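You operate a simulated robot arm through the tools that you are given. There is no shell and no other tool. Be economical: measure what you need, move in short steps, check, and stop when the job is done.

You are at the controls of a simulated robot arm. One attempt, no reset.

TASK
Find the short-filled bottle by weight; top it up to the card's figure.
Fine: one of the three banded bottles; within 5 G, from the jug, nothing spilt; jug and bottles end where they stood. Set down upright: top-up jug, green banded bottle.

It is judged by the outcome, as a careful person would: the job done as asked, and still so three seconds after it is handed in. It fails if anything else is knocked over, pushed out of place, dropped, spilled or broken.

THE ROBOT
A 7-joint arm with a vacuum gripper on a trunk, on a base that drives. Base frame: it is fixed to the floor where the robot stands at the start and does not move with it; the origin is under the middle of the robot, x ahead of it, y to its left, z up. Readings come in m, degrees, newtons and seconds.
With the tool pointing down near the work surface it reaches from about 0.14 to 0.82 m from the robot's upright axis, wherever it stands. Its first joint turns from -166.0 to 166.0 degrees. Places, roughly: bench balance [0.6, 0.8, 0.9]; top-up jug [0.5, 1.25, 1]. Payload 1.88 kg.
Tool frame: the origin (TCP) lies in the middle of the cups' lips, and z points out of the cups. The gripper has 1 cup of 0.032 m across, covering 0.032 by 0.032 m (tool x, y); the bellows give 0.014 m. With the vacuum on, a cup seals on a smooth face that it is pressed against (1 to 4 N); it does not hold porous or soft things. The pull reaches 41 N.
Orientation is told as [roll, pitch, yaw] about the base's x, y, z axes, in that order, counted from this pose: with the cups facing straight down, the tool's x points along the base's -x, its y along +y and its z along -z.

THE INTERFACE
- The arm moves only by the tool jog_arm. Its arguments are lists of equal length, an entry for each row: "xyz": the shift along the base's x, y, z in cm, a list of three; "rotation": the turn, a rotation vector about the base's x, y, z in degrees, a list of three; "vac": the vacuum: 1 switches it on, 0 off. In form: {"xyz": [[dx, dy, dz], ...], "rotation": [[ax, ay, az], ...], "vac": [vac, ...]}. A call has 1 to 20 rows; each row is the pose to reach, as a shift and turn from the pose commanded when the call began. Each row takes 0.2 s and may step no farther than 0.05 m and 8.6 degrees from the row before; otherwise, or with a gripper value out of range, the whole call is refused. A pose out of reach is approached as far as the arm can. The call stops where the force on the tool passes 60 N (or 10 N more than at its start, if that is more) or the arm is blocked; 0.2 s more then pass. The pull builds up within a second once a cup has sealed. Time passes only in rows, and 0.2 s behind the last, so rows that repeat a pose give it time. It gives the time, the measured TCP pose, the force on the tool (base axes) and the pull of the vacuum at its end, in the units of the frame above (readings bear some noise), with the torque about the TCP (base axes, N m) and any sound that the robot's microphone picked up.
- Cameras (640 x 400 px; columns grow to the right, rows downward): "scene" is now at [0.0073, 0.2103, 1.5362]; the picture's right is [0.56, -0.83, 0.00], its down [-0.59, -0.40, -0.70] and it looks along [0.58, 0.40, -0.71] (base axes); focal length 279 px, centre (320, 200). "wrist" rides on the gripper at [0.082, 0.014, -0.216] in the tool frame; the picture's right is [-0.17, 0.99, 0.00], its down [-0.91, -0.15, -0.37] and it looks along [-0.37, -0.06, 0.93] (tool axes); focal length 243 px, centre (320, 200). There is no depth. A picture from a camera that has moved, and an enlarged one, comes with that camera's place and axes in the base frame and with its lens.
- get_image(camera): a new picture of that camera. No time passes.
- lift_body(by): slides the trunk up (or, below 0, down) by that many m; the arm and the scene camera ride with it, the base frame stays. It gives what a move gives, with no picture.
- roll_base(legs): drives the robot by 1 to 6 legs, each [ahead, left, turn to the left] in m, m and degrees, along the robot's own axes; the way and the turn of a leg run together, so that a leg with both is an arc; at most 1.5 m and 180 degrees a leg. The arm and the cameras ride along, it lands a little off, and it stops where it bumps. It gives what a move gives.
- head_to(pan, tilt): turns the head with the scene camera to pan (to the left, within 155 degrees either way) and tilt (down, from -29 to 69), counted from straight ahead of the robot. It gives what a move gives.
- inspect(camera, box): a new picture of the part [left, top, right, bottom] of that camera's present view, enlarged. No time passes.
- sign_off(): hands the job in; it is judged then, once.

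Work in short steps. Places have to be worked out from the pictures, the camera data and where the tool is seen: move nearer, look again, correct. Check each grasp and each placing, and mend what went wrong. You have 120 turns and 90 pictures in all, those below and enlarged ones among them. Switch the vacuum off and draw the arm clear of the work before you hand the job in, unless the task says otherwise; then end with one line.

The tools are called after "Request:" by a JSON object that holds its "fn" and its "kwargs". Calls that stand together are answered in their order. jog_arm: Moves the arm, as the interface text tells. Its arguments: {"type":"object","properties":{"xyz":{"type":"array"},"rotation":{"type":"array"},"vac":{"type":"array"}},"required":["xyz","rotation","vac"]} The other tools are called the same way: lift_body (by) slides the trunk up or down; roll_base (legs) drives the base; head_to (pan, tilt) turns the head that bears the scene camera; get_image (camera) takes a picture; inspect (camera, box) takes an enlarged picture of a part of a camera's view; sign_off () hands the job in.

At the start:

```text
time_s: 0.0
ee_pos: [0.1406, 0.3654, 1.3502]
orientation: [0.1, 0.0, 0.0]
contact_force: [0.8, -0.1, 0.0]
wrist_torque: [0.01, 0.01, 0.02]
pull: 0.0
trunk travel left (down, up): [-0.494, 0.096]
robot x, y, heading: [-0.0022, 0.001, -0.2]
head pan, tilt: [34.2, 45.2]
```

scene: 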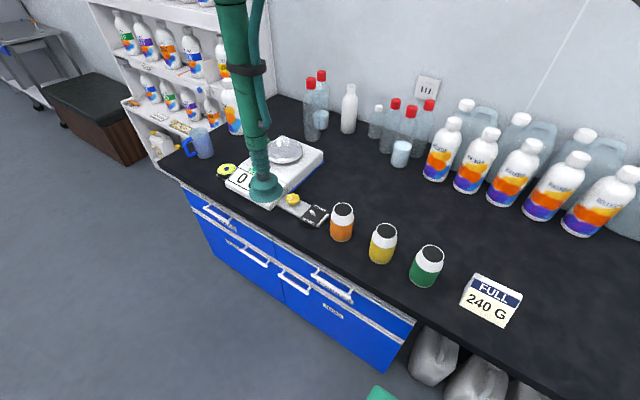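
wrist: 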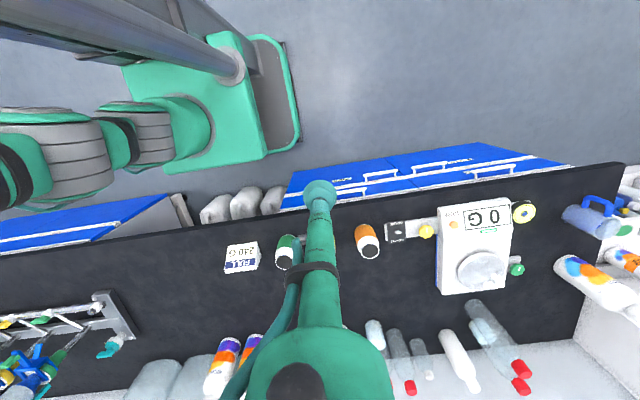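

I start with enlarged views of the balance, bottles and jug to locate them.

Request:
{"fn": "inspect", "kwargs": {"camera": "scene", "box": [140, 110, 340, 235]}}

Request:
{"fn": "inspect", "kwargs": {"camera": "scene", "box": [290, 180, 530, 330]}}

```text
3.20 times, centred on (240, 172) of scene
camera zoom: at [0.0073, 0.2103, 1.5362], right [0.56, -0.83, 0.0], down [-0.59, -0.4, -0.7], along [0.58, 0.4, -0.71], focal length 894 px, centre (576, 288)
```

zoom: 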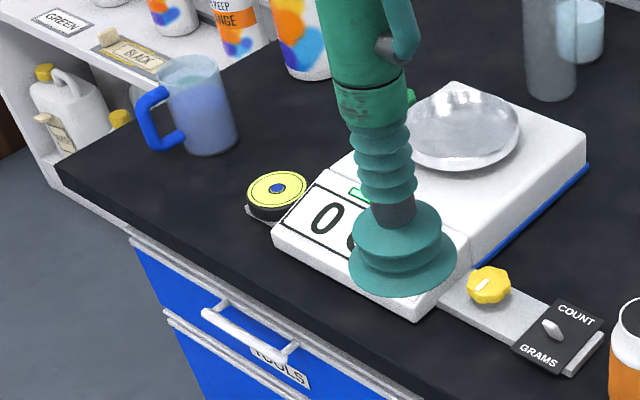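

```text
2.67 times, centred on (410, 255) of scene
camera zoom: at [0.0073, 0.2103, 1.5362], right [0.56, -0.83, 0.0], down [-0.59, -0.4, -0.7], along [0.58, 0.4, -0.71], focal length 745 px, centre (80, 53)
```

zoom: 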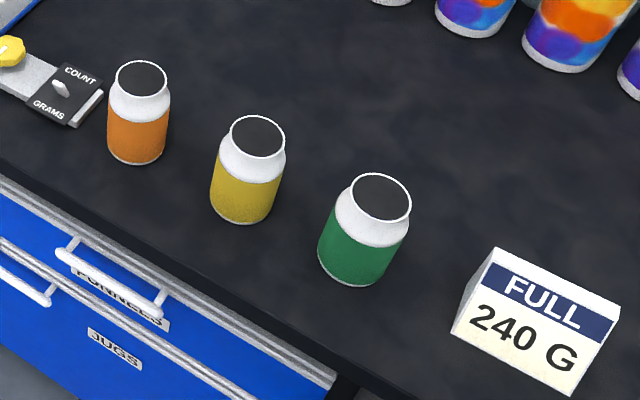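

Bottles are around x 0.48, y 0.2–0.46, with tops near z 0.96. The balance and jug are farther left, so I drive left 0.75 m to put everything within reach.

Request:
{"fn": "roll_base", "kwargs": {"legs": [[0, 0.75, 0]]}}

Request:
{"fn": "head_to", "kwargs": {"pan": 0, "tilt": 45}}

Request:
{"fn": "get_image", "kwargs": {"camera": "scene"}}

Request:
{"fn": "get_image", "kwargs": {"camera": "wrist"}}

```text
time_s: 4.1
ee_pos: [0.1375, 1.1165, 1.3489]
orientation: [0.0, 0.0, 0.4]
contact_force: [-0.3, 0.6, 0.5]
wrist_torque: [0.0, -0.01, 0.0]
pull: 0.2
trunk travel left (down, up): [-0.494, 0.096]
robot x, y, heading: [-0.0045, 0.7497, 0.4]
head pan, tilt: [34.2, 45.2]
```

```text
time_s: 5.1
ee_pos: [0.1372, 1.1172, 1.3482]
orientation: [0.0, 0.0, 0.2]
contact_force: [-0.7, -0.2, -1.1]
wrist_torque: [-0.01, -0.03, 0.05]
pull: 0.1
trunk travel left (down, up): [-0.494, 0.096]
robot x, y, heading: [-0.0036, 0.75, 0.5]
head pan, tilt: [0.0, 45.0]
```

```text
85 pictures are left
camera scene: at [0.019, 0.9158, 1.5365], right [0.01, -1.0, 0.0], down [-0.71, 0.0, -0.71], along [0.71, 0.0, -0.71], focal length 279 px, centre (320, 200)
```

scene: 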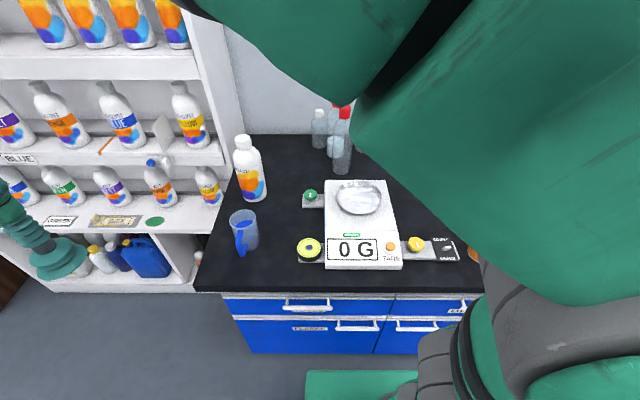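

```text
84 pictures are left
camera wrist: at [0.0551, 1.1292, 1.5655], right [0.16, 0.99, 0.0], down [0.92, -0.15, 0.37], along [0.37, -0.06, -0.93], focal length 243 px, centre (320, 200)
```

wrist: 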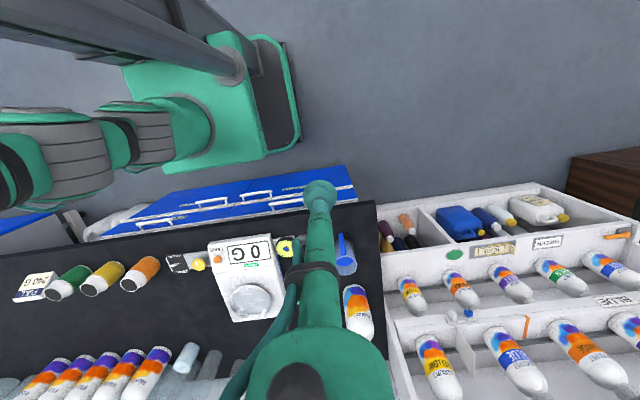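

Everything is in view now; I enlarge the jug and balance in both cameras to triangulate them.

Request:
{"fn": "inspect", "kwargs": {"camera": "scene", "box": [210, 170, 290, 270]}}

Request:
{"fn": "inspect", "kwargs": {"camera": "scene", "box": [290, 170, 490, 280]}}

Request:
{"fn": "inspect", "kwargs": {"camera": "wrist", "box": [0, 210, 240, 360]}}

Request:
{"fn": "inspect", "kwargs": {"camera": "wrist", "box": [200, 200, 380, 340]}}

```text
4.00 times, centred on (250, 220) of scene
camera zoom: at [0.019, 0.9158, 1.5365], right [0.01, -1.0, 0.0], down [-0.71, 0.0, -0.71], along [0.71, 0.0, -0.71], focal length 1118 px, centre (600, 120)
```

zoom: 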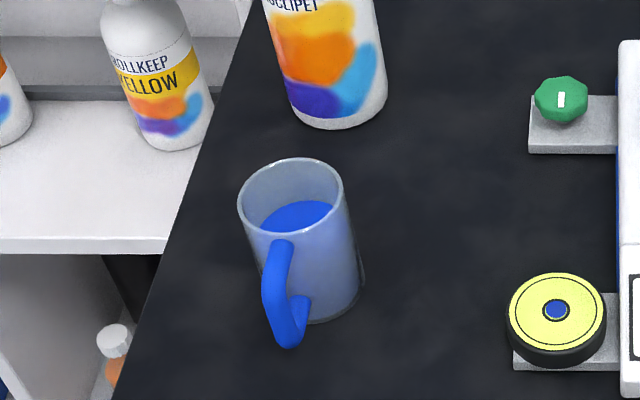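

```text
3.20 times, centred on (390, 225) of scene
camera zoom: at [0.019, 0.9158, 1.5365], right [0.01, -1.0, 0.0], down [-0.71, 0.0, -0.71], along [0.71, 0.0, -0.71], focal length 894 px, centre (96, 120)
```

zoom: 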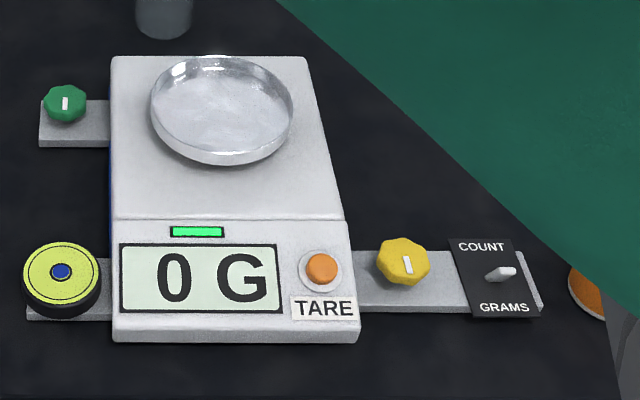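

```text
2.67 times, centred on (120, 285) of wrist
camera zoom: at [0.0551, 1.1292, 1.5655], right [0.16, 0.99, 0.0], down [0.92, -0.15, 0.37], along [0.37, -0.06, -0.93], focal length 647 px, centre (853, -27)
```

zoom: 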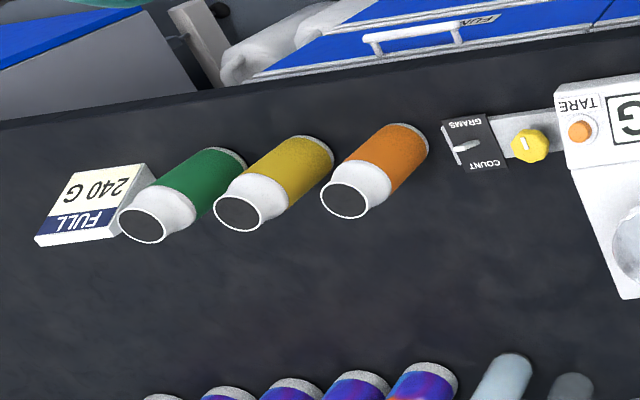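

```text
2.86 times, centred on (290, 270) of wrist
camera zoom: at [0.0551, 1.1292, 1.5655], right [0.16, 0.99, 0.0], down [0.92, -0.15, 0.37], along [0.37, -0.06, -0.93], focal length 693 px, centre (406, 0)
```

zoom: 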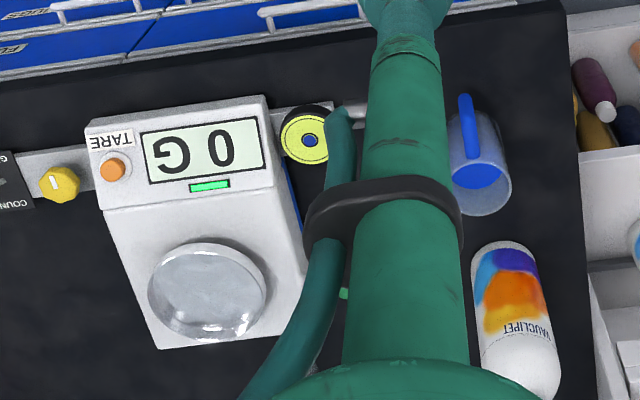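

The jug rim is near (0.535, 1.133, 0.94), the pan centre near (0.633, 0.796, 0.93), and the bench top around z 0.83. I need side grasps, so I bring the arm in front of the bench and begin yawing the tool so its camera ends up above it when horizontal.

Request:
{"fn": "jog_arm", "kwargs": {"xyz": [[1.5, -4, -1], [3, -8, -2], [4.5, -12, -3], [6, -16, -4], [7.5, -20, -5], [9, -24, -6], [10.5, -28, -7], [12, -32, -8], [13.5, -36, -9], [15, -40, -10]], "rotation": [[0, 0, -8.5], [0, 0, -17], [0, 0, -25.5], [0, 0, -34], [0, 0, -42.5], [0, 0, -51], [0, 0, -59.5], [0, 0, -68], [0, 0, -76.5], [0, 0, -85]], "vac": [0, 0, 0, 0, 0, 0, 0, 0, 0, 0]}}

```text
time_s: 7.3
ee_pos: [0.2873, 0.7168, 1.2477]
orientation: [0.1, -0.1, -84.9]
contact_force: [-0.7, 0.5, 0.0]
wrist_torque: [0.01, 0.0, 0.02]
pull: 0.1
trunk travel left (down, up): [-0.494, 0.096]
robot x, y, heading: [-0.0005, 0.7513, 0.2]
head pan, tilt: [0.0, 45.0]
```

That went through cleanly; I continue yawing by -95° while shifting toward the bottles.

Request:
{"fn": "jog_arm", "kwargs": {"xyz": [[0, -1, 0], [0, -2, 0], [0, -4, 0], [0, -6, 0], [0, -8, 0], [0, -10, 0], [0, -12, 0], [0, -14, 0], [0, -16, 0], [0, -18, 0], [0, -20, 0], [0, -20, 0]], "rotation": [[0, 0, -8], [0, 0, -16], [0, 0, -24], [0, 0, -32], [0, 0, -40], [0, 0, -48], [0, 0, -56], [0, 0, -64], [0, 0, -72], [0, 0, -80], [0, 0, -88], [0, 0, -95]], "vac": [0, 0, 0, 0, 0, 0, 0, 0, 0, 0, 0, 0]}}

Request:
{"fn": "get_image", "kwargs": {"camera": "wrist"}}

Request:
{"fn": "get_image", "kwargs": {"camera": "scene"}}

```text
time_s: 9.9
ee_pos: [0.287, 0.5174, 1.248]
orientation: [0.1, 0.0, -179.8]
contact_force: [0.0, -0.4, 0.3]
wrist_torque: [-0.01, 0.03, 0.03]
pull: 0.0
trunk travel left (down, up): [-0.494, 0.096]
robot x, y, heading: [-0.0033, 0.7513, 0.5]
head pan, tilt: [0.0, 45.0]
```

```text
79 pictures are left
camera wrist: at [0.3692, 0.502, 1.4655], right [-0.16, -0.99, 0.0], down [-0.91, 0.15, 0.37], along [-0.37, 0.06, -0.93], focal length 243 px, centre (320, 200)
```

wrist: 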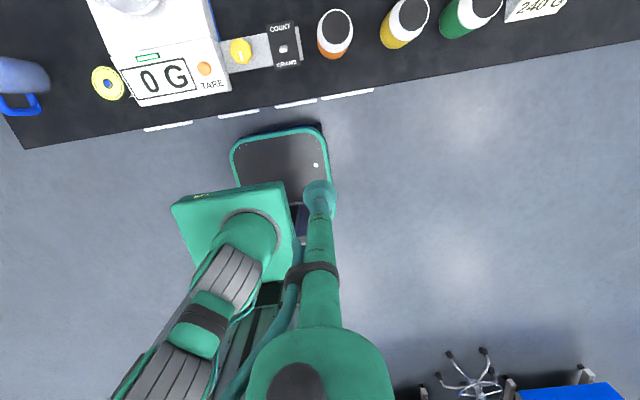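

```text
78 pictures are left
camera scene: at [0.019, 0.9155, 1.5366], right [0.0, -1.0, 0.0], down [-0.71, 0.0, -0.71], along [0.71, 0.0, -0.71], focal length 279 px, centre (320, 200)
```

scene: 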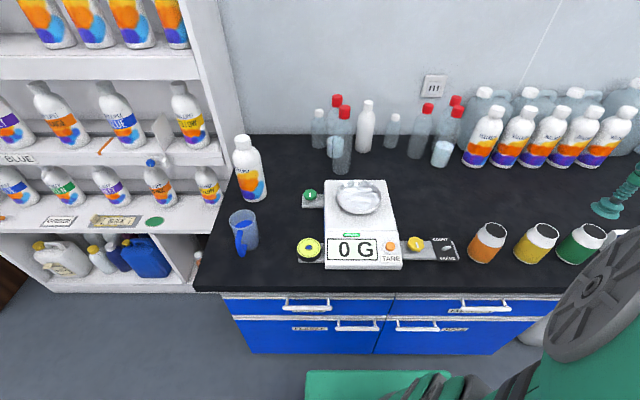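

Yaw is done and the view is clear. Now I pitch the tool to horizontal (pointing +x), staying above the bottles.

Request:
{"fn": "jog_arm", "kwargs": {"xyz": [[0.5, 0, 0], [1, 0, 0], [1.5, 0, -1], [2, 0, -2], [2.5, 0, -3], [3, 0, -4], [3.5, 0, -6], [4, 0, -8], [4.5, 0, -10], [5, 0, -12], [5, 0, -12]], "rotation": [[0, -8.2, 0], [0, -16.4, 0], [0, -24.6, 0], [0, -32.8, 0], [0, -41, 0], [0, -49.2, 0], [0, -57.4, 0], [0, -65.6, 0], [0, -73.8, 0], [0, -82, 0], [0, -90, 0]], "vac": [0, 0, 0, 0, 0, 0, 0, 0, 0, 0, 0]}}

Request:
{"fn": "get_image", "kwargs": {"camera": "wrist"}}

Request:
{"fn": "get_image", "kwargs": {"camera": "scene"}}

```text
time_s: 12.3
ee_pos: [0.3371, 0.5149, 1.1294]
orientation: [111.7, 89.7, -68.3]
contact_force: [0.5, 1.0, 0.1]
wrist_torque: [0.01, 0.0, 0.01]
pull: 0.1
trunk travel left (down, up): [-0.494, 0.096]
robot x, y, heading: [0.0002, 0.7517, 0.5]
head pan, tilt: [0.0, 45.0]
```

```text
77 pictures are left
camera wrist: at [0.1207, 0.5023, 1.2109], right [0.0, -0.99, -0.16], down [-0.37, 0.15, -0.92], along [0.93, 0.06, -0.37], focal length 243 px, centre (320, 200)
```

wrist: 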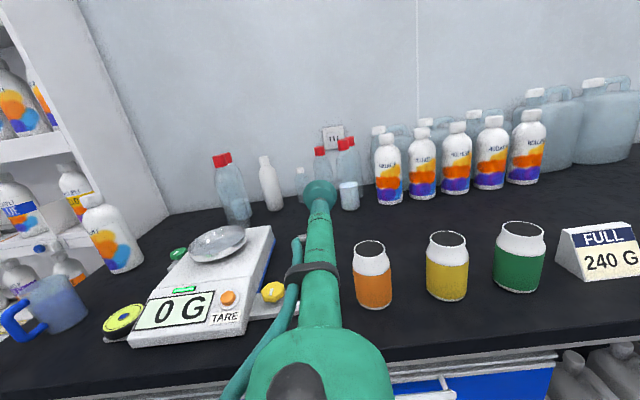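

```text
76 pictures are left
camera scene: at [0.019, 0.9157, 1.5366], right [0.0, -1.0, 0.0], down [-0.71, 0.0, -0.71], along [0.71, 0.0, -0.71], focal length 279 px, centre (320, 200)
```

scene: 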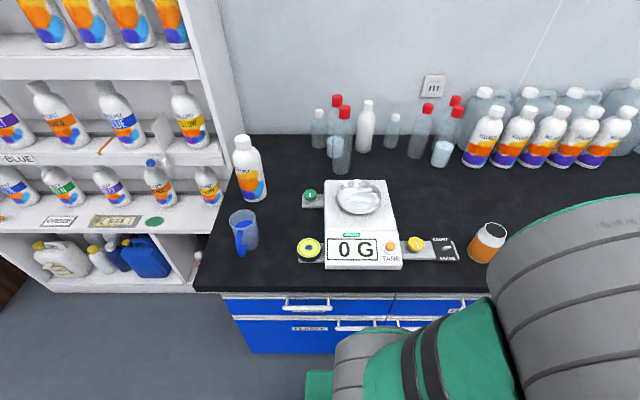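

Horizontal with the camera on top — a good side view. I enlarge the bottles and the switch for measurement.

Request:
{"fn": "inspect", "kwargs": {"camera": "wrist", "box": [340, 210, 560, 320]}}

Request:
{"fn": "inspect", "kwargs": {"camera": "scene", "box": [380, 210, 510, 280]}}

```text
2.91 times, centred on (450, 265) of wrist
camera zoom: at [0.1207, 0.5023, 1.2109], right [0.0, -0.99, -0.16], down [-0.37, 0.15, -0.92], along [0.93, 0.06, -0.37], focal length 706 px, centre (-58, 11)
```

zoom: 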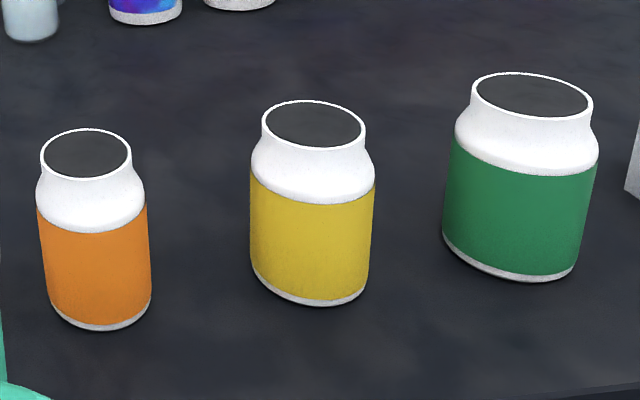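

```text
4.92 times, centred on (445, 245) of scene
camera zoom: at [0.019, 0.9157, 1.5366], right [0.0, -1.0, 0.0], down [-0.71, 0.0, -0.71], along [0.71, 0.0, -0.71], focal length 1376 px, centre (-295, -22)
```

zoom: 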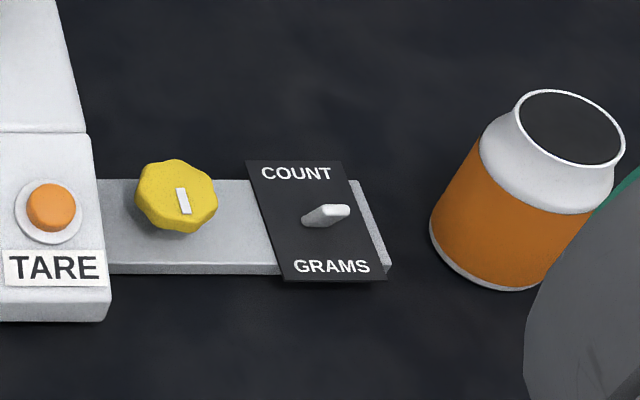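

Bottles: x≈0.48, y≈0.455 / 0.322 / 0.20, rim z≈0.963, body radius ≈0.034. I move to a standoff in front of the green bottle at mid-body height.

Request:
{"fn": "jog_arm", "kwargs": {"xyz": [[0, -5, 0], [0, -10, 0], [0, -15, 0], [0, -20, 0], [1, -24, -2], [2, -28, -5], [3, -31.5, -8], [4, -31.5, -12], [4, -31.5, -16], [4, -31.5, -20], [4, -31.5, -24], [4, -31.5, -24]], "rotation": [[0, 0, 0], [0, 0, 0], [0, 0, 0], [0, 0, 0], [0, 0, 0], [0, 0, 0], [0, 0, 0], [0, 0, 0], [0, 0, 0], [0, 0, 0], [0, 0, 0], [0, 0, 0]], "vac": [0, 0, 0, 0, 0, 0, 0, 0, 0, 0, 0, 0]}}

Request:
{"fn": "get_image", "kwargs": {"camera": "wrist"}}

Request:
{"fn": "get_image", "kwargs": {"camera": "scene"}}

```text
refused: row 6 steps farther than a row can; nothing moved
```

```text
73 pictures are left
camera wrist: at [0.1207, 0.5023, 1.2109], right [0.0, -0.99, -0.16], down [-0.37, 0.15, -0.92], along [0.93, 0.06, -0.37], focal length 243 px, centre (320, 200)
```

wrist: 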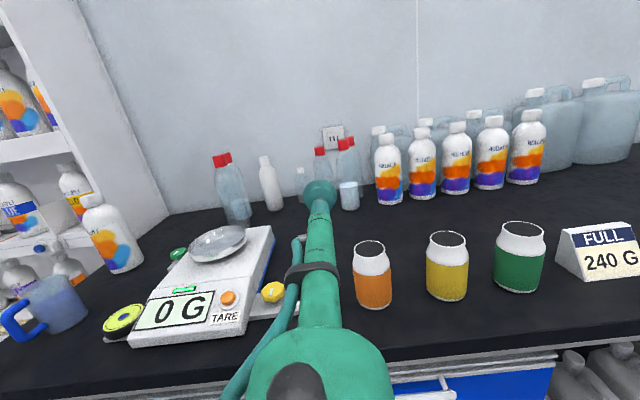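

```text
72 pictures are left
camera scene: at [0.019, 0.9157, 1.5366], right [0.0, -1.0, 0.0], down [-0.71, 0.0, -0.71], along [0.71, 0.0, -0.71], focal length 279 px, centre (320, 200)
```

scene: 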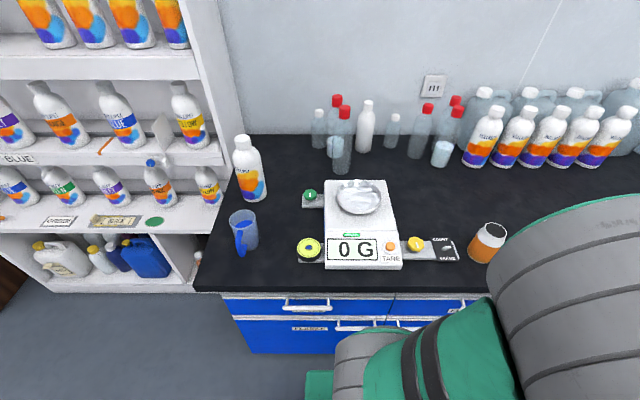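

A row was too long, so nothing moved; I resend the same motion with steps kept under 5 cm.

Request:
{"fn": "jog_arm", "kwargs": {"xyz": [[0, -4.5, 0], [0, -9, 0], [0, -13.5, 0], [0, -18, 0], [0, -22.5, 0], [1, -27, 0], [2, -31.5, 0], [3, -31.5, -4], [4, -31.5, -8], [4, -31.5, -12], [4, -31.5, -16], [4, -31.5, -20], [4, -31.5, -24], [4, -31.5, -24]], "rotation": [[0, 0, 0], [0, 0, 0], [0, 0, 0], [0, 0, 0], [0, 0, 0], [0, 0, 0], [0, 0, 0], [0, 0, 0], [0, 0, 0], [0, 0, 0], [0, 0, 0], [0, 0, 0], [0, 0, 0], [0, 0, 0]], "vac": [0, 0, 0, 0, 0, 0, 0, 0, 0, 0, 0, 0, 0, 0]}}

Request:
{"fn": "get_image", "kwargs": {"camera": "wrist"}}

```text
time_s: 15.3
ee_pos: [0.3785, 0.2015, 0.8892]
orientation: [92.5, 89.7, -87.4]
contact_force: [0.0, 0.3, 0.7]
wrist_torque: [0.0, -0.02, 0.01]
pull: 0.1
trunk travel left (down, up): [-0.494, 0.096]
robot x, y, heading: [-0.0037, 0.7484, 0.6]
head pan, tilt: [0.0, 45.0]
```

```text
71 pictures are left
camera wrist: at [0.1616, 0.1874, 0.9714], right [0.0, -0.99, -0.16], down [-0.37, 0.15, -0.92], along [0.93, 0.06, -0.37], focal length 243 px, centre (320, 200)
```

wrist: 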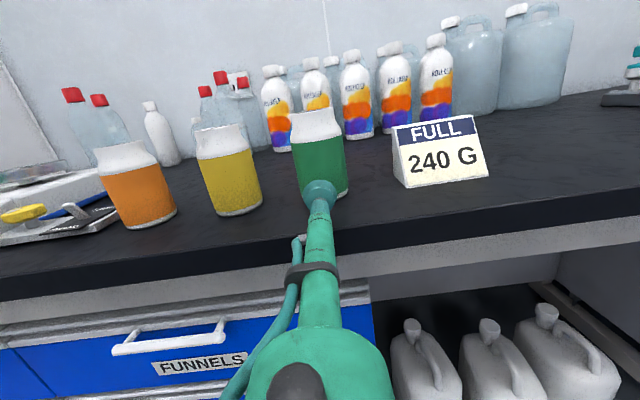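

The cup is lined up with the green band's centre. I approach in small steps with the vacuum on.

Request:
{"fn": "jog_arm", "kwargs": {"xyz": [[2, -0.1, 0], [4, -0.1, 0], [5.5, -0.1, 0], [6, -0.1, 0], [6.3, -0.1, 0], [6.6, -0.1, 0], [6.6, -0.1, 0]], "rotation": [[0, 0, 0], [0, 0, 0], [0, 0, 0], [0, 0, 0], [0, 0, 0], [0, 0, 0], [0, 0, 0]], "vac": [1, 1, 1, 1, 1, 1, 1]}}

```text
time_s: 16.9
ee_pos: [0.4432, 0.2004, 0.8895]
orientation: [90.2, 89.7, -89.8]
contact_force: [-0.1, -0.1, 0.2]
wrist_torque: [0.0, 0.0, -0.01]
pull: 0.0
trunk travel left (down, up): [-0.494, 0.096]
robot x, y, heading: [-0.0039, 0.7503, 0.3]
head pan, tilt: [0.0, 45.0]
```

No contact yet; I creep forward in 2 mm steps.

Request:
{"fn": "jog_arm", "kwargs": {"xyz": [[0.2, 0, 0], [0.4, 0, 0], [0.6, 0, 0], [0.8, 0, 0], [0.8, 0, 0]], "rotation": [[0, 0, 0], [0, 0, 0], [0, 0, 0], [0, 0, 0], [0, 0, 0]], "vac": [1, 1, 1, 1, 1]}}

```text
time_s: 18.1
ee_pos: [0.4529, 0.2012, 0.8901]
orientation: [94.9, 89.7, -85.3]
contact_force: [-0.8, 0.1, -0.5]
wrist_torque: [-0.01, -0.01, -0.05]
pull: 0.1
trunk travel left (down, up): [-0.494, 0.096]
robot x, y, heading: [-0.003, 0.7541, 0.3]
head pan, tilt: [0.0, 45.0]
```

Maybe just touching. I go 3 mm further and look.

Request:
{"fn": "jog_arm", "kwargs": {"xyz": [[0.2, 0, 0], [0.4, 0, 0], [0.4, 0, 0], [0.4, 0, 0]], "rotation": [[0, 0, 0], [0, 0, 0], [0, 0, 0], [0, 0, 0]], "vac": [1, 1, 1, 1]}}

Request:
{"fn": "get_image", "kwargs": {"camera": "wrist"}}

```text
time_s: 19.1
ee_pos: [0.4555, 0.2011, 0.8886]
orientation: [92.0, 89.8, -88.1]
contact_force: [-0.7, 0.0, 0.0]
wrist_torque: [0.0, -0.01, -0.02]
pull: 0.0
trunk travel left (down, up): [-0.494, 0.096]
robot x, y, heading: [-0.0028, 0.7513, 0.2]
head pan, tilt: [0.0, 45.0]
```

```text
70 pictures are left
camera wrist: at [0.2392, 0.1861, 0.9717], right [0.0, -0.99, -0.16], down [-0.37, 0.15, -0.92], along [0.93, 0.06, -0.37], focal length 243 px, centre (320, 200)
```

wrist: 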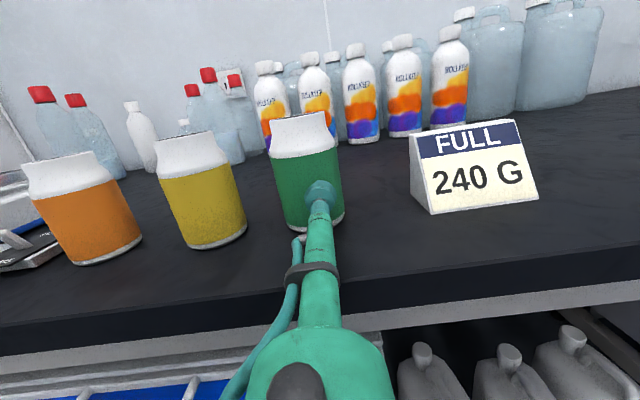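

The cup seems right of the bottle's centreline; I enlarge to check.

Request:
{"fn": "inspect", "kwargs": {"camera": "wrist", "box": [240, 100, 380, 250]}}

```text
2.67 times, centred on (310, 175) of wrist
camera zoom: at [0.2392, 0.1861, 0.9717], right [0.0, -0.99, -0.16], down [-0.37, 0.15, -0.92], along [0.93, 0.06, -0.37], focal length 647 px, centre (347, 267)
```

zoom: 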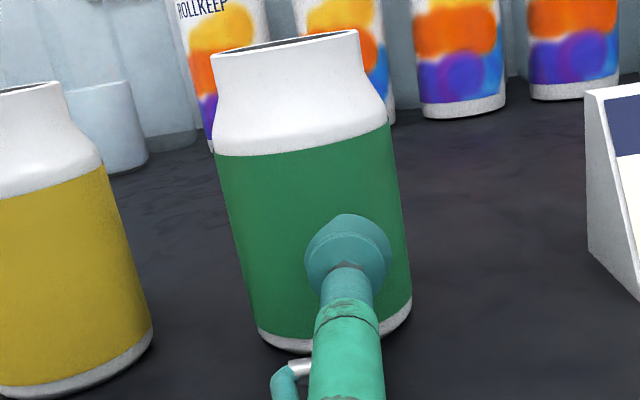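

The bottle's axis is about 9 mm to the left (+y ≈0.21). I back off, shift left, and re-approach.

Request:
{"fn": "jog_arm", "kwargs": {"xyz": [[-1.5, 0, 0], [-1.5, 0.9, 0], [-0.6, 0.9, 0], [-0.3, 0.9, 0], [0, 0.9, 0], [0, 0.9, 0], [0, 0.9, 0]], "rotation": [[0, 0, 0], [0, 0, 0], [0, 0, 0], [0, 0, 0], [0, 0, 0], [0, 0, 0], [0, 0, 0]], "vac": [0, 0, 1, 1, 1, 1, 1]}}

Request:
{"fn": "inspect", "kwargs": {"camera": "wrist", "box": [240, 100, 380, 250]}}

```text
time_s: 20.7
ee_pos: [0.4552, 0.2086, 0.8884]
orientation: [96.9, 89.8, -83.0]
contact_force: [0.3, 0.9, 1.3]
wrist_torque: [0.0, -0.01, 0.09]
pull: 41.0
trunk travel left (down, up): [-0.494, 0.096]
robot x, y, heading: [-0.0013, 0.7475, 0.4]
head pan, tilt: [0.0, 45.0]
```

```text
2.67 times, centred on (310, 175) of wrist
camera zoom: at [0.2392, 0.1954, 0.9716], right [0.0, -0.99, -0.16], down [-0.37, 0.15, -0.92], along [0.93, 0.06, -0.37], focal length 647 px, centre (347, 267)
```

zoom: 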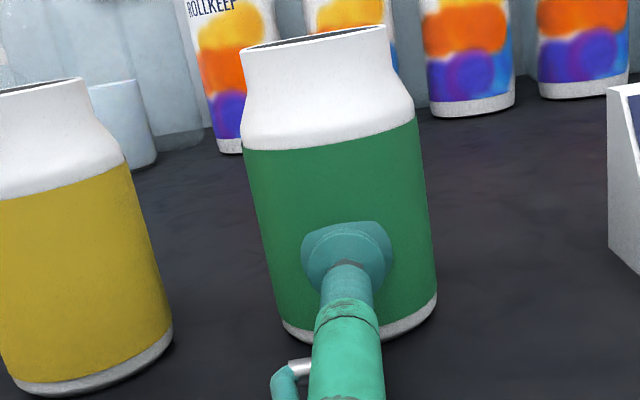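

Sealed with full pull. I lift slowly, then carry up and left toward the pan.

Request:
{"fn": "jog_arm", "kwargs": {"xyz": [[0, 0, 0.5], [0, 0, 1.5], [0, 0, 3], [0, 0, 5], [0, 0, 7], [0, 0, 9], [0, 0, 11], [0, 0, 13], [0, 0, 15], [0, 0, 16], [0, 0, 16], [0, 0, 16]], "rotation": [[0, 0, 0], [0, 0, 0], [0, 0, 0], [0, 0, 0], [0, 0, 0], [0, 0, 0], [0, 0, 0], [0, 0, 0], [0, 0, 0], [0, 0, 0], [0, 0, 0], [0, 0, 0]], "vac": [1, 1, 1, 1, 1, 1, 1, 1, 1, 1, 1, 1]}}

Request:
{"fn": "get_image", "kwargs": {"camera": "wrist"}}

```text
time_s: 23.3
ee_pos: [0.455, 0.2089, 1.0488]
orientation: [89.7, 89.8, -90.2]
contact_force: [0.3, -0.8, -2.2]
wrist_torque: [0.0, 0.08, 0.04]
pull: 40.8
trunk travel left (down, up): [-0.494, 0.096]
robot x, y, heading: [-0.0028, 0.7521, 0.1]
head pan, tilt: [0.0, 45.0]
```

```text
67 pictures are left
camera wrist: at [0.2391, 0.1947, 1.1317], right [0.0, -0.99, -0.16], down [-0.37, 0.15, -0.92], along [0.93, 0.06, -0.37], focal length 243 px, centre (320, 200)
```

wrist: 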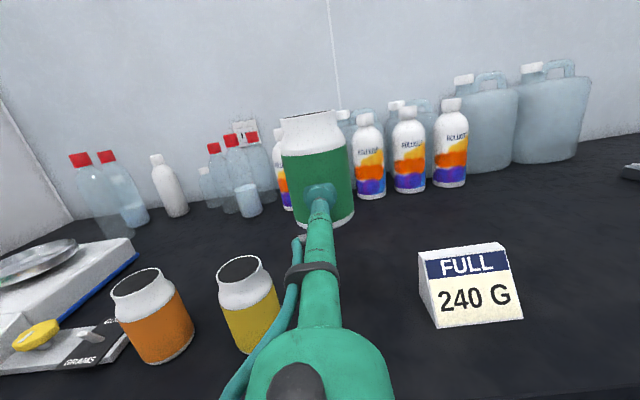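

Held upright and level. I carry it left and forward over the pan at height.

Request:
{"fn": "jog_arm", "kwargs": {"xyz": [[0, 1, 1], [0.5, 3, 2], [1, 6, 3], [1.5, 9.5, 3], [2, 13, 3], [3, 16.5, 3], [4, 20, 3], [5, 23.5, 3], [6, 27, 3], [7, 30.5, 3], [8, 34, 3], [9, 37.5, 3], [10, 41, 3], [11, 44.5, 3], [12, 48, 3], [13, 51.5, 3], [13.8, 54.5, 3], [14.2, 57, 3], [14.4, 58.5, 3], [14.4, 58.7, 3]], "rotation": [[0, 0, 0], [0, 0, 0], [0, 0, 0], [0, 0, 0], [0, 0, 0], [0, 0, 0], [0, 0, 0], [0, 0, 0], [0, 0, 0], [0, 0, 0], [0, 0, 0], [0, 0, 0], [0, 0, 0], [0, 0, 0], [0, 0, 0], [0, 0, 0], [0, 0, 0], [0, 0, 0], [0, 0, 0], [0, 0, 0]], "vac": [1, 1, 1, 1, 1, 1, 1, 1, 1, 1, 1, 1, 1, 1, 1, 1, 1, 1, 1, 1]}}

Request:
{"fn": "get_image", "kwargs": {"camera": "wrist"}}

Request:
{"fn": "get_image", "kwargs": {"camera": "scene"}}

```text
time_s: 27.5
ee_pos: [0.6005, 0.7865, 1.0779]
orientation: [91.0, 89.8, -88.9]
contact_force: [0.5, 0.1, -3.7]
wrist_torque: [0.0, 0.06, 0.01]
pull: 40.4
out of reach, approached as far as the arm can: row 19, 20
trunk travel left (down, up): [-0.494, 0.096]
robot x, y, heading: [-0.0005, 0.7507, -0.0]
head pan, tilt: [0.0, 45.0]
```

```text
66 pictures are left
camera wrist: at [0.3826, 0.7725, 1.1608], right [0.0, -0.99, -0.16], down [-0.37, 0.15, -0.92], along [0.93, 0.06, -0.37], focal length 243 px, centre (320, 200)
```

wrist: 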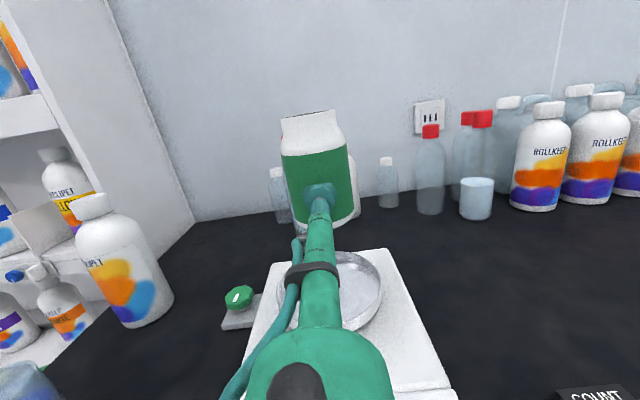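

```text
65 pictures are left
camera scene: at [0.0193, 0.9157, 1.5365], right [0.0, -1.0, 0.0], down [-0.71, 0.0, -0.71], along [0.71, 0.0, -0.71], focal length 279 px, centre (320, 200)
```

scene: 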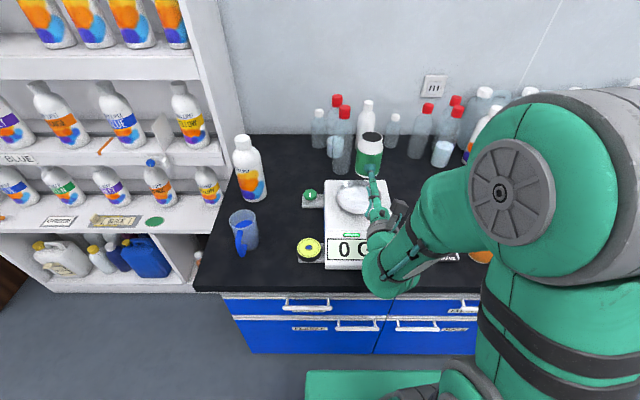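

At the reach limit laterally (y 0.7865 vs 0.796), but the bottle is still well inside the 13 cm pan. I lower here toward the pan.

Request:
{"fn": "jog_arm", "kwargs": {"xyz": [[0, -1, -1], [0, -1, -3], [0, -1, -5], [0, -1, -7], [0, -1, -8], [0, -1, -8]], "rotation": [[0, 0, 0], [0, 0, 0], [0, 0, 0], [0, 0, 0], [0, 0, 0], [0, 0, 0]], "vac": [1, 1, 1, 1, 1, 1]}}

Request:
{"fn": "get_image", "kwargs": {"camera": "wrist"}}

Request:
{"fn": "inspect", "kwargs": {"camera": "scene", "box": [280, 110, 440, 290]}}

```text
time_s: 28.9
ee_pos: [0.5985, 0.7773, 0.9984]
orientation: [90.3, 89.6, -89.7]
contact_force: [-0.5, 0.3, -2.5]
wrist_torque: [0.02, 0.05, 0.01]
pull: 40.6
trunk travel left (down, up): [-0.494, 0.096]
robot x, y, heading: [-0.0026, 0.752, 0.3]
head pan, tilt: [0.0, 45.0]
```

```text
64 pictures are left
camera wrist: at [0.3825, 0.763, 1.0805], right [0.0, -0.99, -0.16], down [-0.37, 0.15, -0.92], along [0.93, 0.06, -0.37], focal length 243 px, centre (320, 200)
```

wrist: 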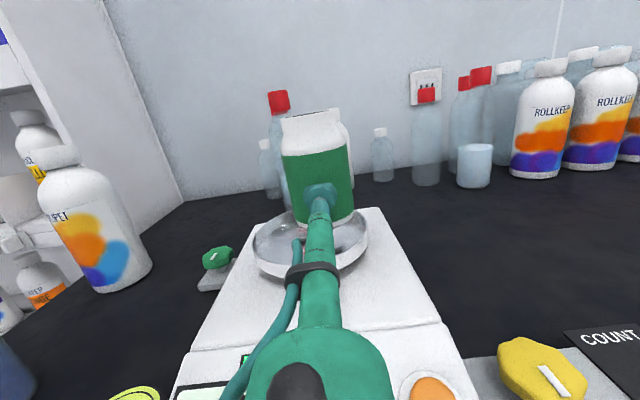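

```text
2.22 times, centred on (360, 200) of scene
camera zoom: at [0.0191, 0.9157, 1.5365], right [0.0, -1.0, 0.0], down [-0.71, 0.0, -0.71], along [0.71, 0.0, -0.71], focal length 621 px, centre (231, 200)
```

zoom: 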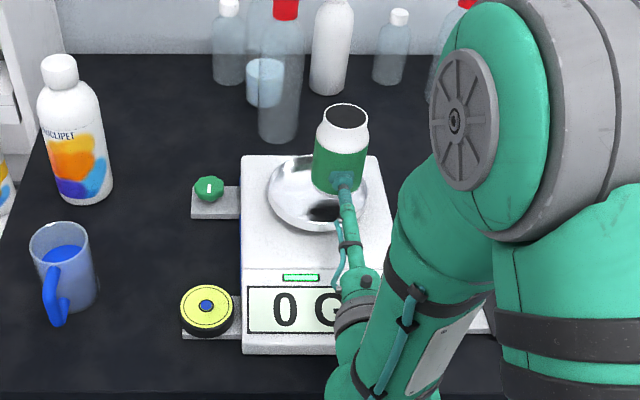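

The pan centre is about 2 cm left of the bottle; I shift left what I can while descending another 3 cm.

Request:
{"fn": "jog_arm", "kwargs": {"xyz": [[0, 0.5, 0], [0, 1, 0], [0, 1, -1], [0, 1.5, -1.5], [0, 1.5, -2], [0, 1.5, -2]], "rotation": [[0, 0, 0], [0, 0, 0], [0, 0, 0], [0, 0, 0], [0, 0, 0], [0, 0, 0]], "vac": [1, 1, 1, 1, 1, 1]}}

Request:
{"fn": "inspect", "kwargs": {"camera": "wrist", "box": [220, 90, 420, 310]}}

```text
time_s: 30.3
ee_pos: [0.5991, 0.7928, 0.9787]
orientation: [88.2, 89.6, -92.0]
contact_force: [-1.3, -0.1, -1.6]
wrist_torque: [0.03, 0.09, 0.03]
pull: 40.6
trunk travel left (down, up): [-0.494, 0.096]
robot x, y, heading: [-0.003, 0.7522, 0.4]
head pan, tilt: [0.0, 45.0]
```

```text
1.82 times, centred on (320, 200) of wrist
camera zoom: at [0.3823, 0.7782, 1.061], right [0.0, -0.99, -0.16], down [-0.37, 0.15, -0.92], along [0.93, 0.06, -0.37], focal length 441 px, centre (320, 200)
```

zoom: 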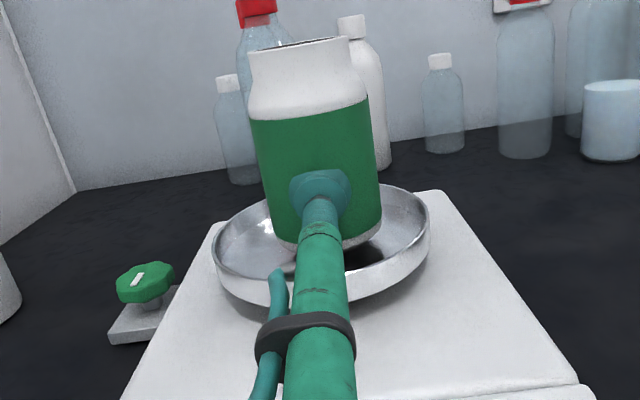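

Centred over the pan now. I lower in 3 mm steps and watch for support from the pan.

Request:
{"fn": "jog_arm", "kwargs": {"xyz": [[0, 0, -0.3], [0, 0, -0.6], [0, 0, -0.9], [0, 0, -0.9], [0, 0, -0.9]], "rotation": [[0, 0, 0], [0, 0, 0], [0, 0, 0], [0, 0, 0], [0, 0, 0]], "vac": [1, 1, 1, 1, 1]}}

Request:
{"fn": "inspect", "kwargs": {"camera": "scene", "box": [280, 110, 440, 290]}}

```text
time_s: 31.5
ee_pos: [0.5991, 0.7924, 0.9696]
orientation: [101.9, 89.7, -78.1]
contact_force: [-1.5, -0.5, 1.5]
wrist_torque: [0.02, -0.08, 0.03]
pull: 40.3
trunk travel left (down, up): [-0.494, 0.096]
robot x, y, heading: [-0.0024, 0.7532, 0.1]
head pan, tilt: [0.0, 45.0]
```

```text
2.22 times, centred on (360, 200) of scene
camera zoom: at [0.0187, 0.9157, 1.5366], right [0.0, -1.0, 0.0], down [-0.71, 0.0, -0.71], along [0.71, 0.0, -0.71], focal length 621 px, centre (231, 200)
```

zoom: 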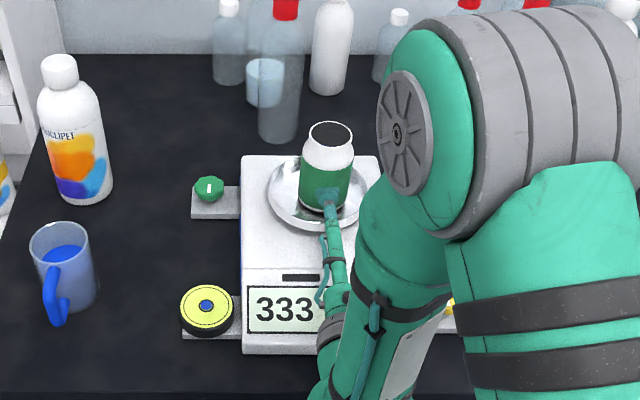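

On the pan (slightly pressed). I release, wait, and back away to read the weight.

Request:
{"fn": "jog_arm", "kwargs": {"xyz": [[0, 0, 0.1], [0, 0, 0.1], [0, 0, 0.1], [0, 0, 0.1], [-0.5, 0, 0.1], [-1.5, 0, 0.1], [-4, 0, 0.1], [-7, 0, 0.1], [-7, -4, 2], [-7, -8, 4], [-7, -12, 6], [-7, -12, 6], [-7, -12, 6]], "rotation": [[0, 0, 0], [0, 0, 0], [0, 0, 0], [0, 0, 0], [0, 0, 0], [0, 0, 0], [0, 0, 0], [0, 0, 0], [0, 0, 0], [0, 0, 0], [0, 0, 0], [0, 0, 0], [0, 0, 0]], "vac": [0, 0, 0, 0, 0, 0, 0, 0, 0, 0, 0, 0, 0]}}

Request:
{"fn": "inspect", "kwargs": {"camera": "scene", "box": [280, 110, 440, 290]}}

```text
time_s: 34.3
ee_pos: [0.5289, 0.6711, 1.0293]
orientation: [90.9, 89.7, -89.1]
contact_force: [-0.1, 0.2, -0.4]
wrist_torque: [0.01, 0.02, -0.02]
pull: 0.0
trunk travel left (down, up): [-0.494, 0.096]
robot x, y, heading: [-0.0031, 0.7498, 0.4]
head pan, tilt: [0.0, 45.0]
```

```text
2.22 times, centred on (360, 200) of scene
camera zoom: at [0.0191, 0.9159, 1.5365], right [0.0, -1.0, 0.0], down [-0.71, 0.0, -0.71], along [0.71, 0.0, -0.71], focal length 621 px, centre (231, 200)
```

zoom: 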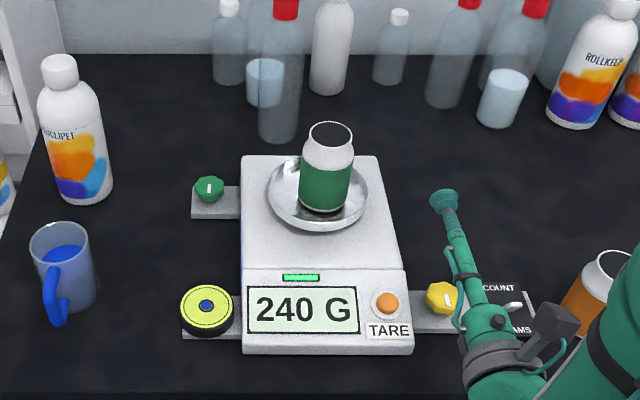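

Green reads a stable 240 G, so it is full. I pick it up again by reversing the retreat.

Request:
{"fn": "jog_arm", "kwargs": {"xyz": [[0, 4, -2], [0, 8, -4], [0, 12, -5.9], [3, 12, -5.9], [5.5, 12, -5.9], [6.4, 12, -5.9], [6.7, 12, -5.9], [7, 12, -5.9], [7.1, 12, -5.9], [7.1, 12, -5.9], [7.1, 12, -5.9]], "rotation": [[0, 0, 0], [0, 0, 0], [0, 0, 0], [0, 0, 0], [0, 0, 0], [0, 0, 0], [0, 0, 0], [0, 0, 0], [0, 0, 0], [0, 0, 0], [0, 0, 0]], "vac": [0, 0, 0, 0, 0, 1, 1, 1, 1, 1, 1]}}

```text
time_s: 36.7
ee_pos: [0.6004, 0.7917, 0.9702]
orientation: [86.6, 89.8, -93.4]
contact_force: [0.5, -0.4, 0.4]
wrist_torque: [-0.02, 0.07, 0.0]
pull: 40.1
trunk travel left (down, up): [-0.494, 0.096]
robot x, y, heading: [-0.0016, 0.7555, 0.5]
head pan, tilt: [0.0, 45.0]
```

Sealed again. I lift and carry it back above its original spot.

Request:
{"fn": "jog_arm", "kwargs": {"xyz": [[0, 0, 1], [0, 0, 3], [0, 0, 5.5], [0, 0, 8], [-0.3, -1, 9.5], [-1, -3.5, 9.5], [-2, -7, 9.5], [-3, -11, 9.5], [-4, -15, 9.5], [-5, -19, 9.5], [-6, -23, 9.5], [-7, -27, 9.5], [-8, -31, 9.5], [-9, -35, 9.5], [-10, -39, 9.5], [-11, -43, 9.5], [-12, -47, 9.5], [-13, -51, 9.5], [-14, -55, 9.5], [-14.5, -58.3, 9.5]], "rotation": [[0, 0, 0], [0, 0, 0], [0, 0, 0], [0, 0, 0], [0, 0, 0], [0, 0, 0], [0, 0, 0], [0, 0, 0], [0, 0, 0], [0, 0, 0], [0, 0, 0], [0, 0, 0], [0, 0, 0], [0, 0, 0], [0, 0, 0], [0, 0, 0], [0, 0, 0], [0, 0, 0], [0, 0, 0], [0, 0, 0]], "vac": [1, 1, 1, 1, 1, 1, 1, 1, 1, 1, 1, 1, 1, 1, 1, 1, 1, 1, 1, 1]}}

```text
time_s: 40.9
ee_pos: [0.4546, 0.2092, 1.0642]
orientation: [86.3, 89.9, -93.6]
contact_force: [-0.2, -0.8, -2.4]
wrist_torque: [0.01, 0.09, 0.01]
pull: 41.1
trunk travel left (down, up): [-0.494, 0.096]
robot x, y, heading: [-0.0013, 0.7509, 0.2]
head pan, tilt: [0.0, 45.0]
```

Above its spot; I lower to just above the bench, then by small steps.

Request:
{"fn": "jog_arm", "kwargs": {"xyz": [[0, 0, -2], [0, 0, -5], [0, 0, -8], [0, 0, -11], [0, 0, -14], [0, 0, -16], [0, 0, -16.6], [0, 0, -17], [0, 0, -17.2], [0, 0, -17.2]], "rotation": [[0, 0, 0], [0, 0, 0], [0, 0, 0], [0, 0, 0], [0, 0, 0], [0, 0, 0], [0, 0, 0], [0, 0, 0], [0, 0, 0], [0, 0, 0]], "vac": [1, 1, 1, 1, 1, 1, 1, 1, 1, 1]}}

Request:
{"fn": "inspect", "kwargs": {"camera": "wrist", "box": [240, 100, 380, 250]}}

```text
time_s: 43.1
ee_pos: [0.4542, 0.2084, 0.8935]
orientation: [92.1, 89.7, -88.0]
contact_force: [-0.3, 0.4, -1.7]
wrist_torque: [0.01, 0.07, -0.01]
pull: 41.2
trunk travel left (down, up): [-0.494, 0.096]
robot x, y, heading: [0.0001, 0.7531, 0.4]
head pan, tilt: [0.0, 45.0]
```

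```text
2.67 times, centred on (310, 175) of wrist
camera zoom: at [0.2384, 0.1952, 0.9756], right [0.0, -0.99, -0.16], down [-0.37, 0.15, -0.92], along [0.93, 0.06, -0.37], focal length 647 px, centre (347, 267)
```

zoom: 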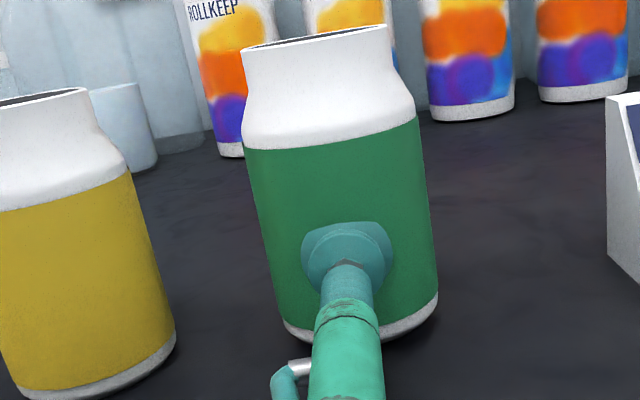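

Still hanging a few mm up; I lower in 1.5 mm steps until the bench carries it.

Request:
{"fn": "jog_arm", "kwargs": {"xyz": [[0, 0, -0.15], [0, 0, -0.3], [0, 0, -0.45], [0, 0, -0.45], [0, 0, -0.45]], "rotation": [[0, 0, 0], [0, 0, 0], [0, 0, 0], [0, 0, 0], [0, 0, 0]], "vac": [1, 1, 1, 1, 1]}}

```text
time_s: 44.3
ee_pos: [0.4546, 0.2095, 0.8883]
orientation: [95.5, 89.7, -84.6]
contact_force: [-0.1, 0.3, -0.6]
wrist_torque: [0.0, -0.02, 0.0]
pull: 40.5
trunk travel left (down, up): [-0.494, 0.096]
robot x, y, heading: [-0.0044, 0.7496, 0.2]
head pan, tilt: [0.0, 45.0]
```

The bench carries it now (torque gone). I release, back off, and move over in front of the yellow bottle.

Request:
{"fn": "jog_arm", "kwargs": {"xyz": [[0, 0, 0], [0, 0, 0], [0, 0, 0], [0, 0, 0], [-1, 0, 0], [-3, 0, 0], [-6, 0, 0], [-6, 4, 0], [-6, 8, 0], [-6, 12.2, 0], [-6, 12.2, 0]], "rotation": [[0, 0, 0], [0, 0, 0], [0, 0, 0], [0, 0, 0], [0, 0, 0], [0, 0, 0], [0, 0, 0], [0, 0, 0], [0, 0, 0], [0, 0, 0], [0, 0, 0]], "vac": [0, 0, 0, 0, 0, 0, 0, 0, 0, 0, 0]}}

Request:
{"fn": "get_image", "kwargs": {"camera": "wrist"}}

```text
time_s: 46.7
ee_pos: [0.3938, 0.3313, 0.8884]
orientation: [92.5, 89.7, -87.5]
contact_force: [0.4, -0.8, 0.1]
wrist_torque: [-0.01, 0.0, -0.02]
pull: 0.1
trunk travel left (down, up): [-0.494, 0.096]
robot x, y, heading: [-0.0015, 0.7516, 0.3]
head pan, tilt: [0.0, 45.0]
```

```text
58 pictures are left
camera wrist: at [0.1777, 0.3177, 0.9715], right [0.0, -0.99, -0.16], down [-0.37, 0.15, -0.92], along [0.93, 0.06, -0.37], focal length 243 px, centre (320, 200)
```

wrist: 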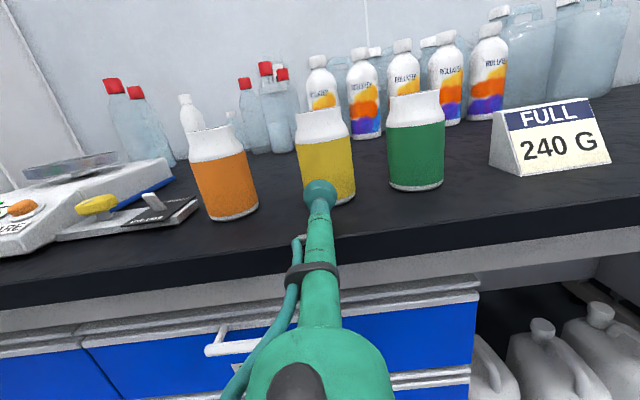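

I enlarge to measure the yellow bottle's axis precisely.

Request:
{"fn": "inspect", "kwargs": {"camera": "wrist", "box": [260, 90, 400, 220]}}

```text
3.08 times, centred on (330, 155) of wrist
camera zoom: at [0.1777, 0.3177, 0.9715], right [0.0, -0.99, -0.16], down [-0.37, 0.15, -0.92], along [0.93, 0.06, -0.37], focal length 746 px, centre (289, 338)
```

zoom: 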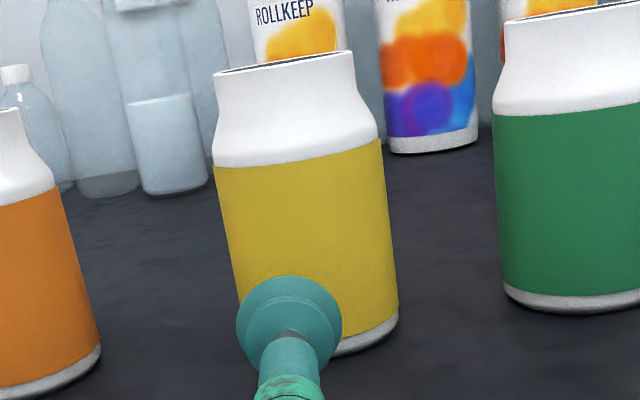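

Yellow's axis is y≈0.3225. I shift right 9 mm and approach with the vacuum on.

Request:
{"fn": "jog_arm", "kwargs": {"xyz": [[1, -0.9, 0], [3, -0.9, 0], [5, -0.9, 0], [5.5, -0.9, 0], [5.8, -0.9, 0], [6.1, -0.9, 0], [6.1, -0.9, 0], [6.1, -0.9, 0]], "rotation": [[0, 0, 0], [0, 0, 0], [0, 0, 0], [0, 0, 0], [0, 0, 0], [0, 0, 0], [0, 0, 0], [0, 0, 0]], "vac": [0, 0, 0, 1, 1, 1, 1, 1]}}

Request:
{"fn": "inspect", "kwargs": {"camera": "wrist", "box": [240, 100, 380, 250]}}

```text
time_s: 48.5
ee_pos: [0.4556, 0.3229, 0.8894]
orientation: [95.6, 89.7, -84.5]
contact_force: [0.2, -0.6, 0.7]
wrist_torque: [0.01, -0.01, 0.03]
pull: 40.8
trunk travel left (down, up): [-0.494, 0.096]
robot x, y, heading: [0.0007, 0.7534, 0.3]
head pan, tilt: [0.0, 45.0]
```

```text
2.67 times, centred on (310, 175) of wrist
camera zoom: at [0.2391, 0.3084, 0.9714], right [0.0, -0.99, -0.16], down [-0.37, 0.15, -0.92], along [0.93, 0.06, -0.37], focal length 647 px, centre (347, 267)
```

zoom: 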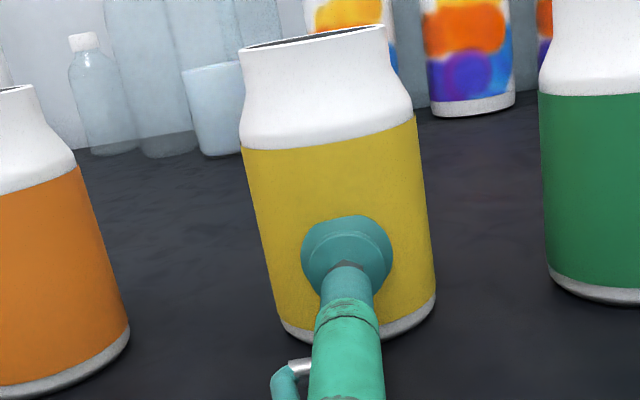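

Sealed on yellow at (0.4555, 0.3226, 0.889). I lift and carry it over the pan.

Request:
{"fn": "jog_arm", "kwargs": {"xyz": [[0, 0, 0.7], [0, 0, 2.5], [0, 0, 5], [0, 0, 8], [0, 0, 11], [0, 0, 14], [0.3, 1, 16], [1.3, 4, 16], [2.5, 8, 16], [3.7, 12, 16], [4.9, 16, 16], [6.1, 20, 16], [7.3, 24, 16], [8.5, 28, 16], [9.7, 32, 16], [10.9, 36, 15], [12.1, 39.5, 14], [13.2, 43, 13], [14.2, 46, 12.5], [14.4, 47, 12]], "rotation": [[0, 0, 0], [0, 0, 0], [0, 0, 0], [0, 0, 0], [0, 0, 0], [0, 0, 0], [0, 0, 0], [0, 0, 0], [0, 0, 0], [0, 0, 0], [0, 0, 0], [0, 0, 0], [0, 0, 0], [0, 0, 0], [0, 0, 0], [0, 0, 0], [0, 0, 0], [0, 0, 0], [0, 0, 0], [0, 0, 0]], "vac": [1, 1, 1, 1, 1, 1, 1, 1, 1, 1, 1, 1, 1, 1, 1, 1, 1, 1, 1, 1]}}

Request:
{"fn": "get_image", "kwargs": {"camera": "wrist"}}

```text
time_s: 52.7
ee_pos: [0.598, 0.7925, 1.0094]
orientation: [88.6, 89.7, -91.4]
contact_force: [0.0, 0.0, -0.2]
wrist_torque: [0.02, -0.03, 0.04]
pull: 0.0
trunk travel left (down, up): [-0.494, 0.096]
robot x, y, heading: [-0.0021, 0.7496, 0.3]
head pan, tilt: [0.0, 45.0]
```

```text
55 pictures are left
camera wrist: at [0.3829, 0.779, 1.0918], right [0.0, -0.99, -0.16], down [-0.37, 0.15, -0.92], along [0.93, 0.06, -0.37], focal length 243 px, centre (320, 200)
```

wrist: 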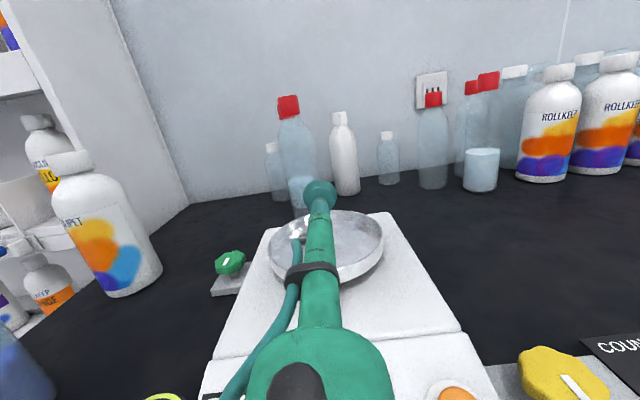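

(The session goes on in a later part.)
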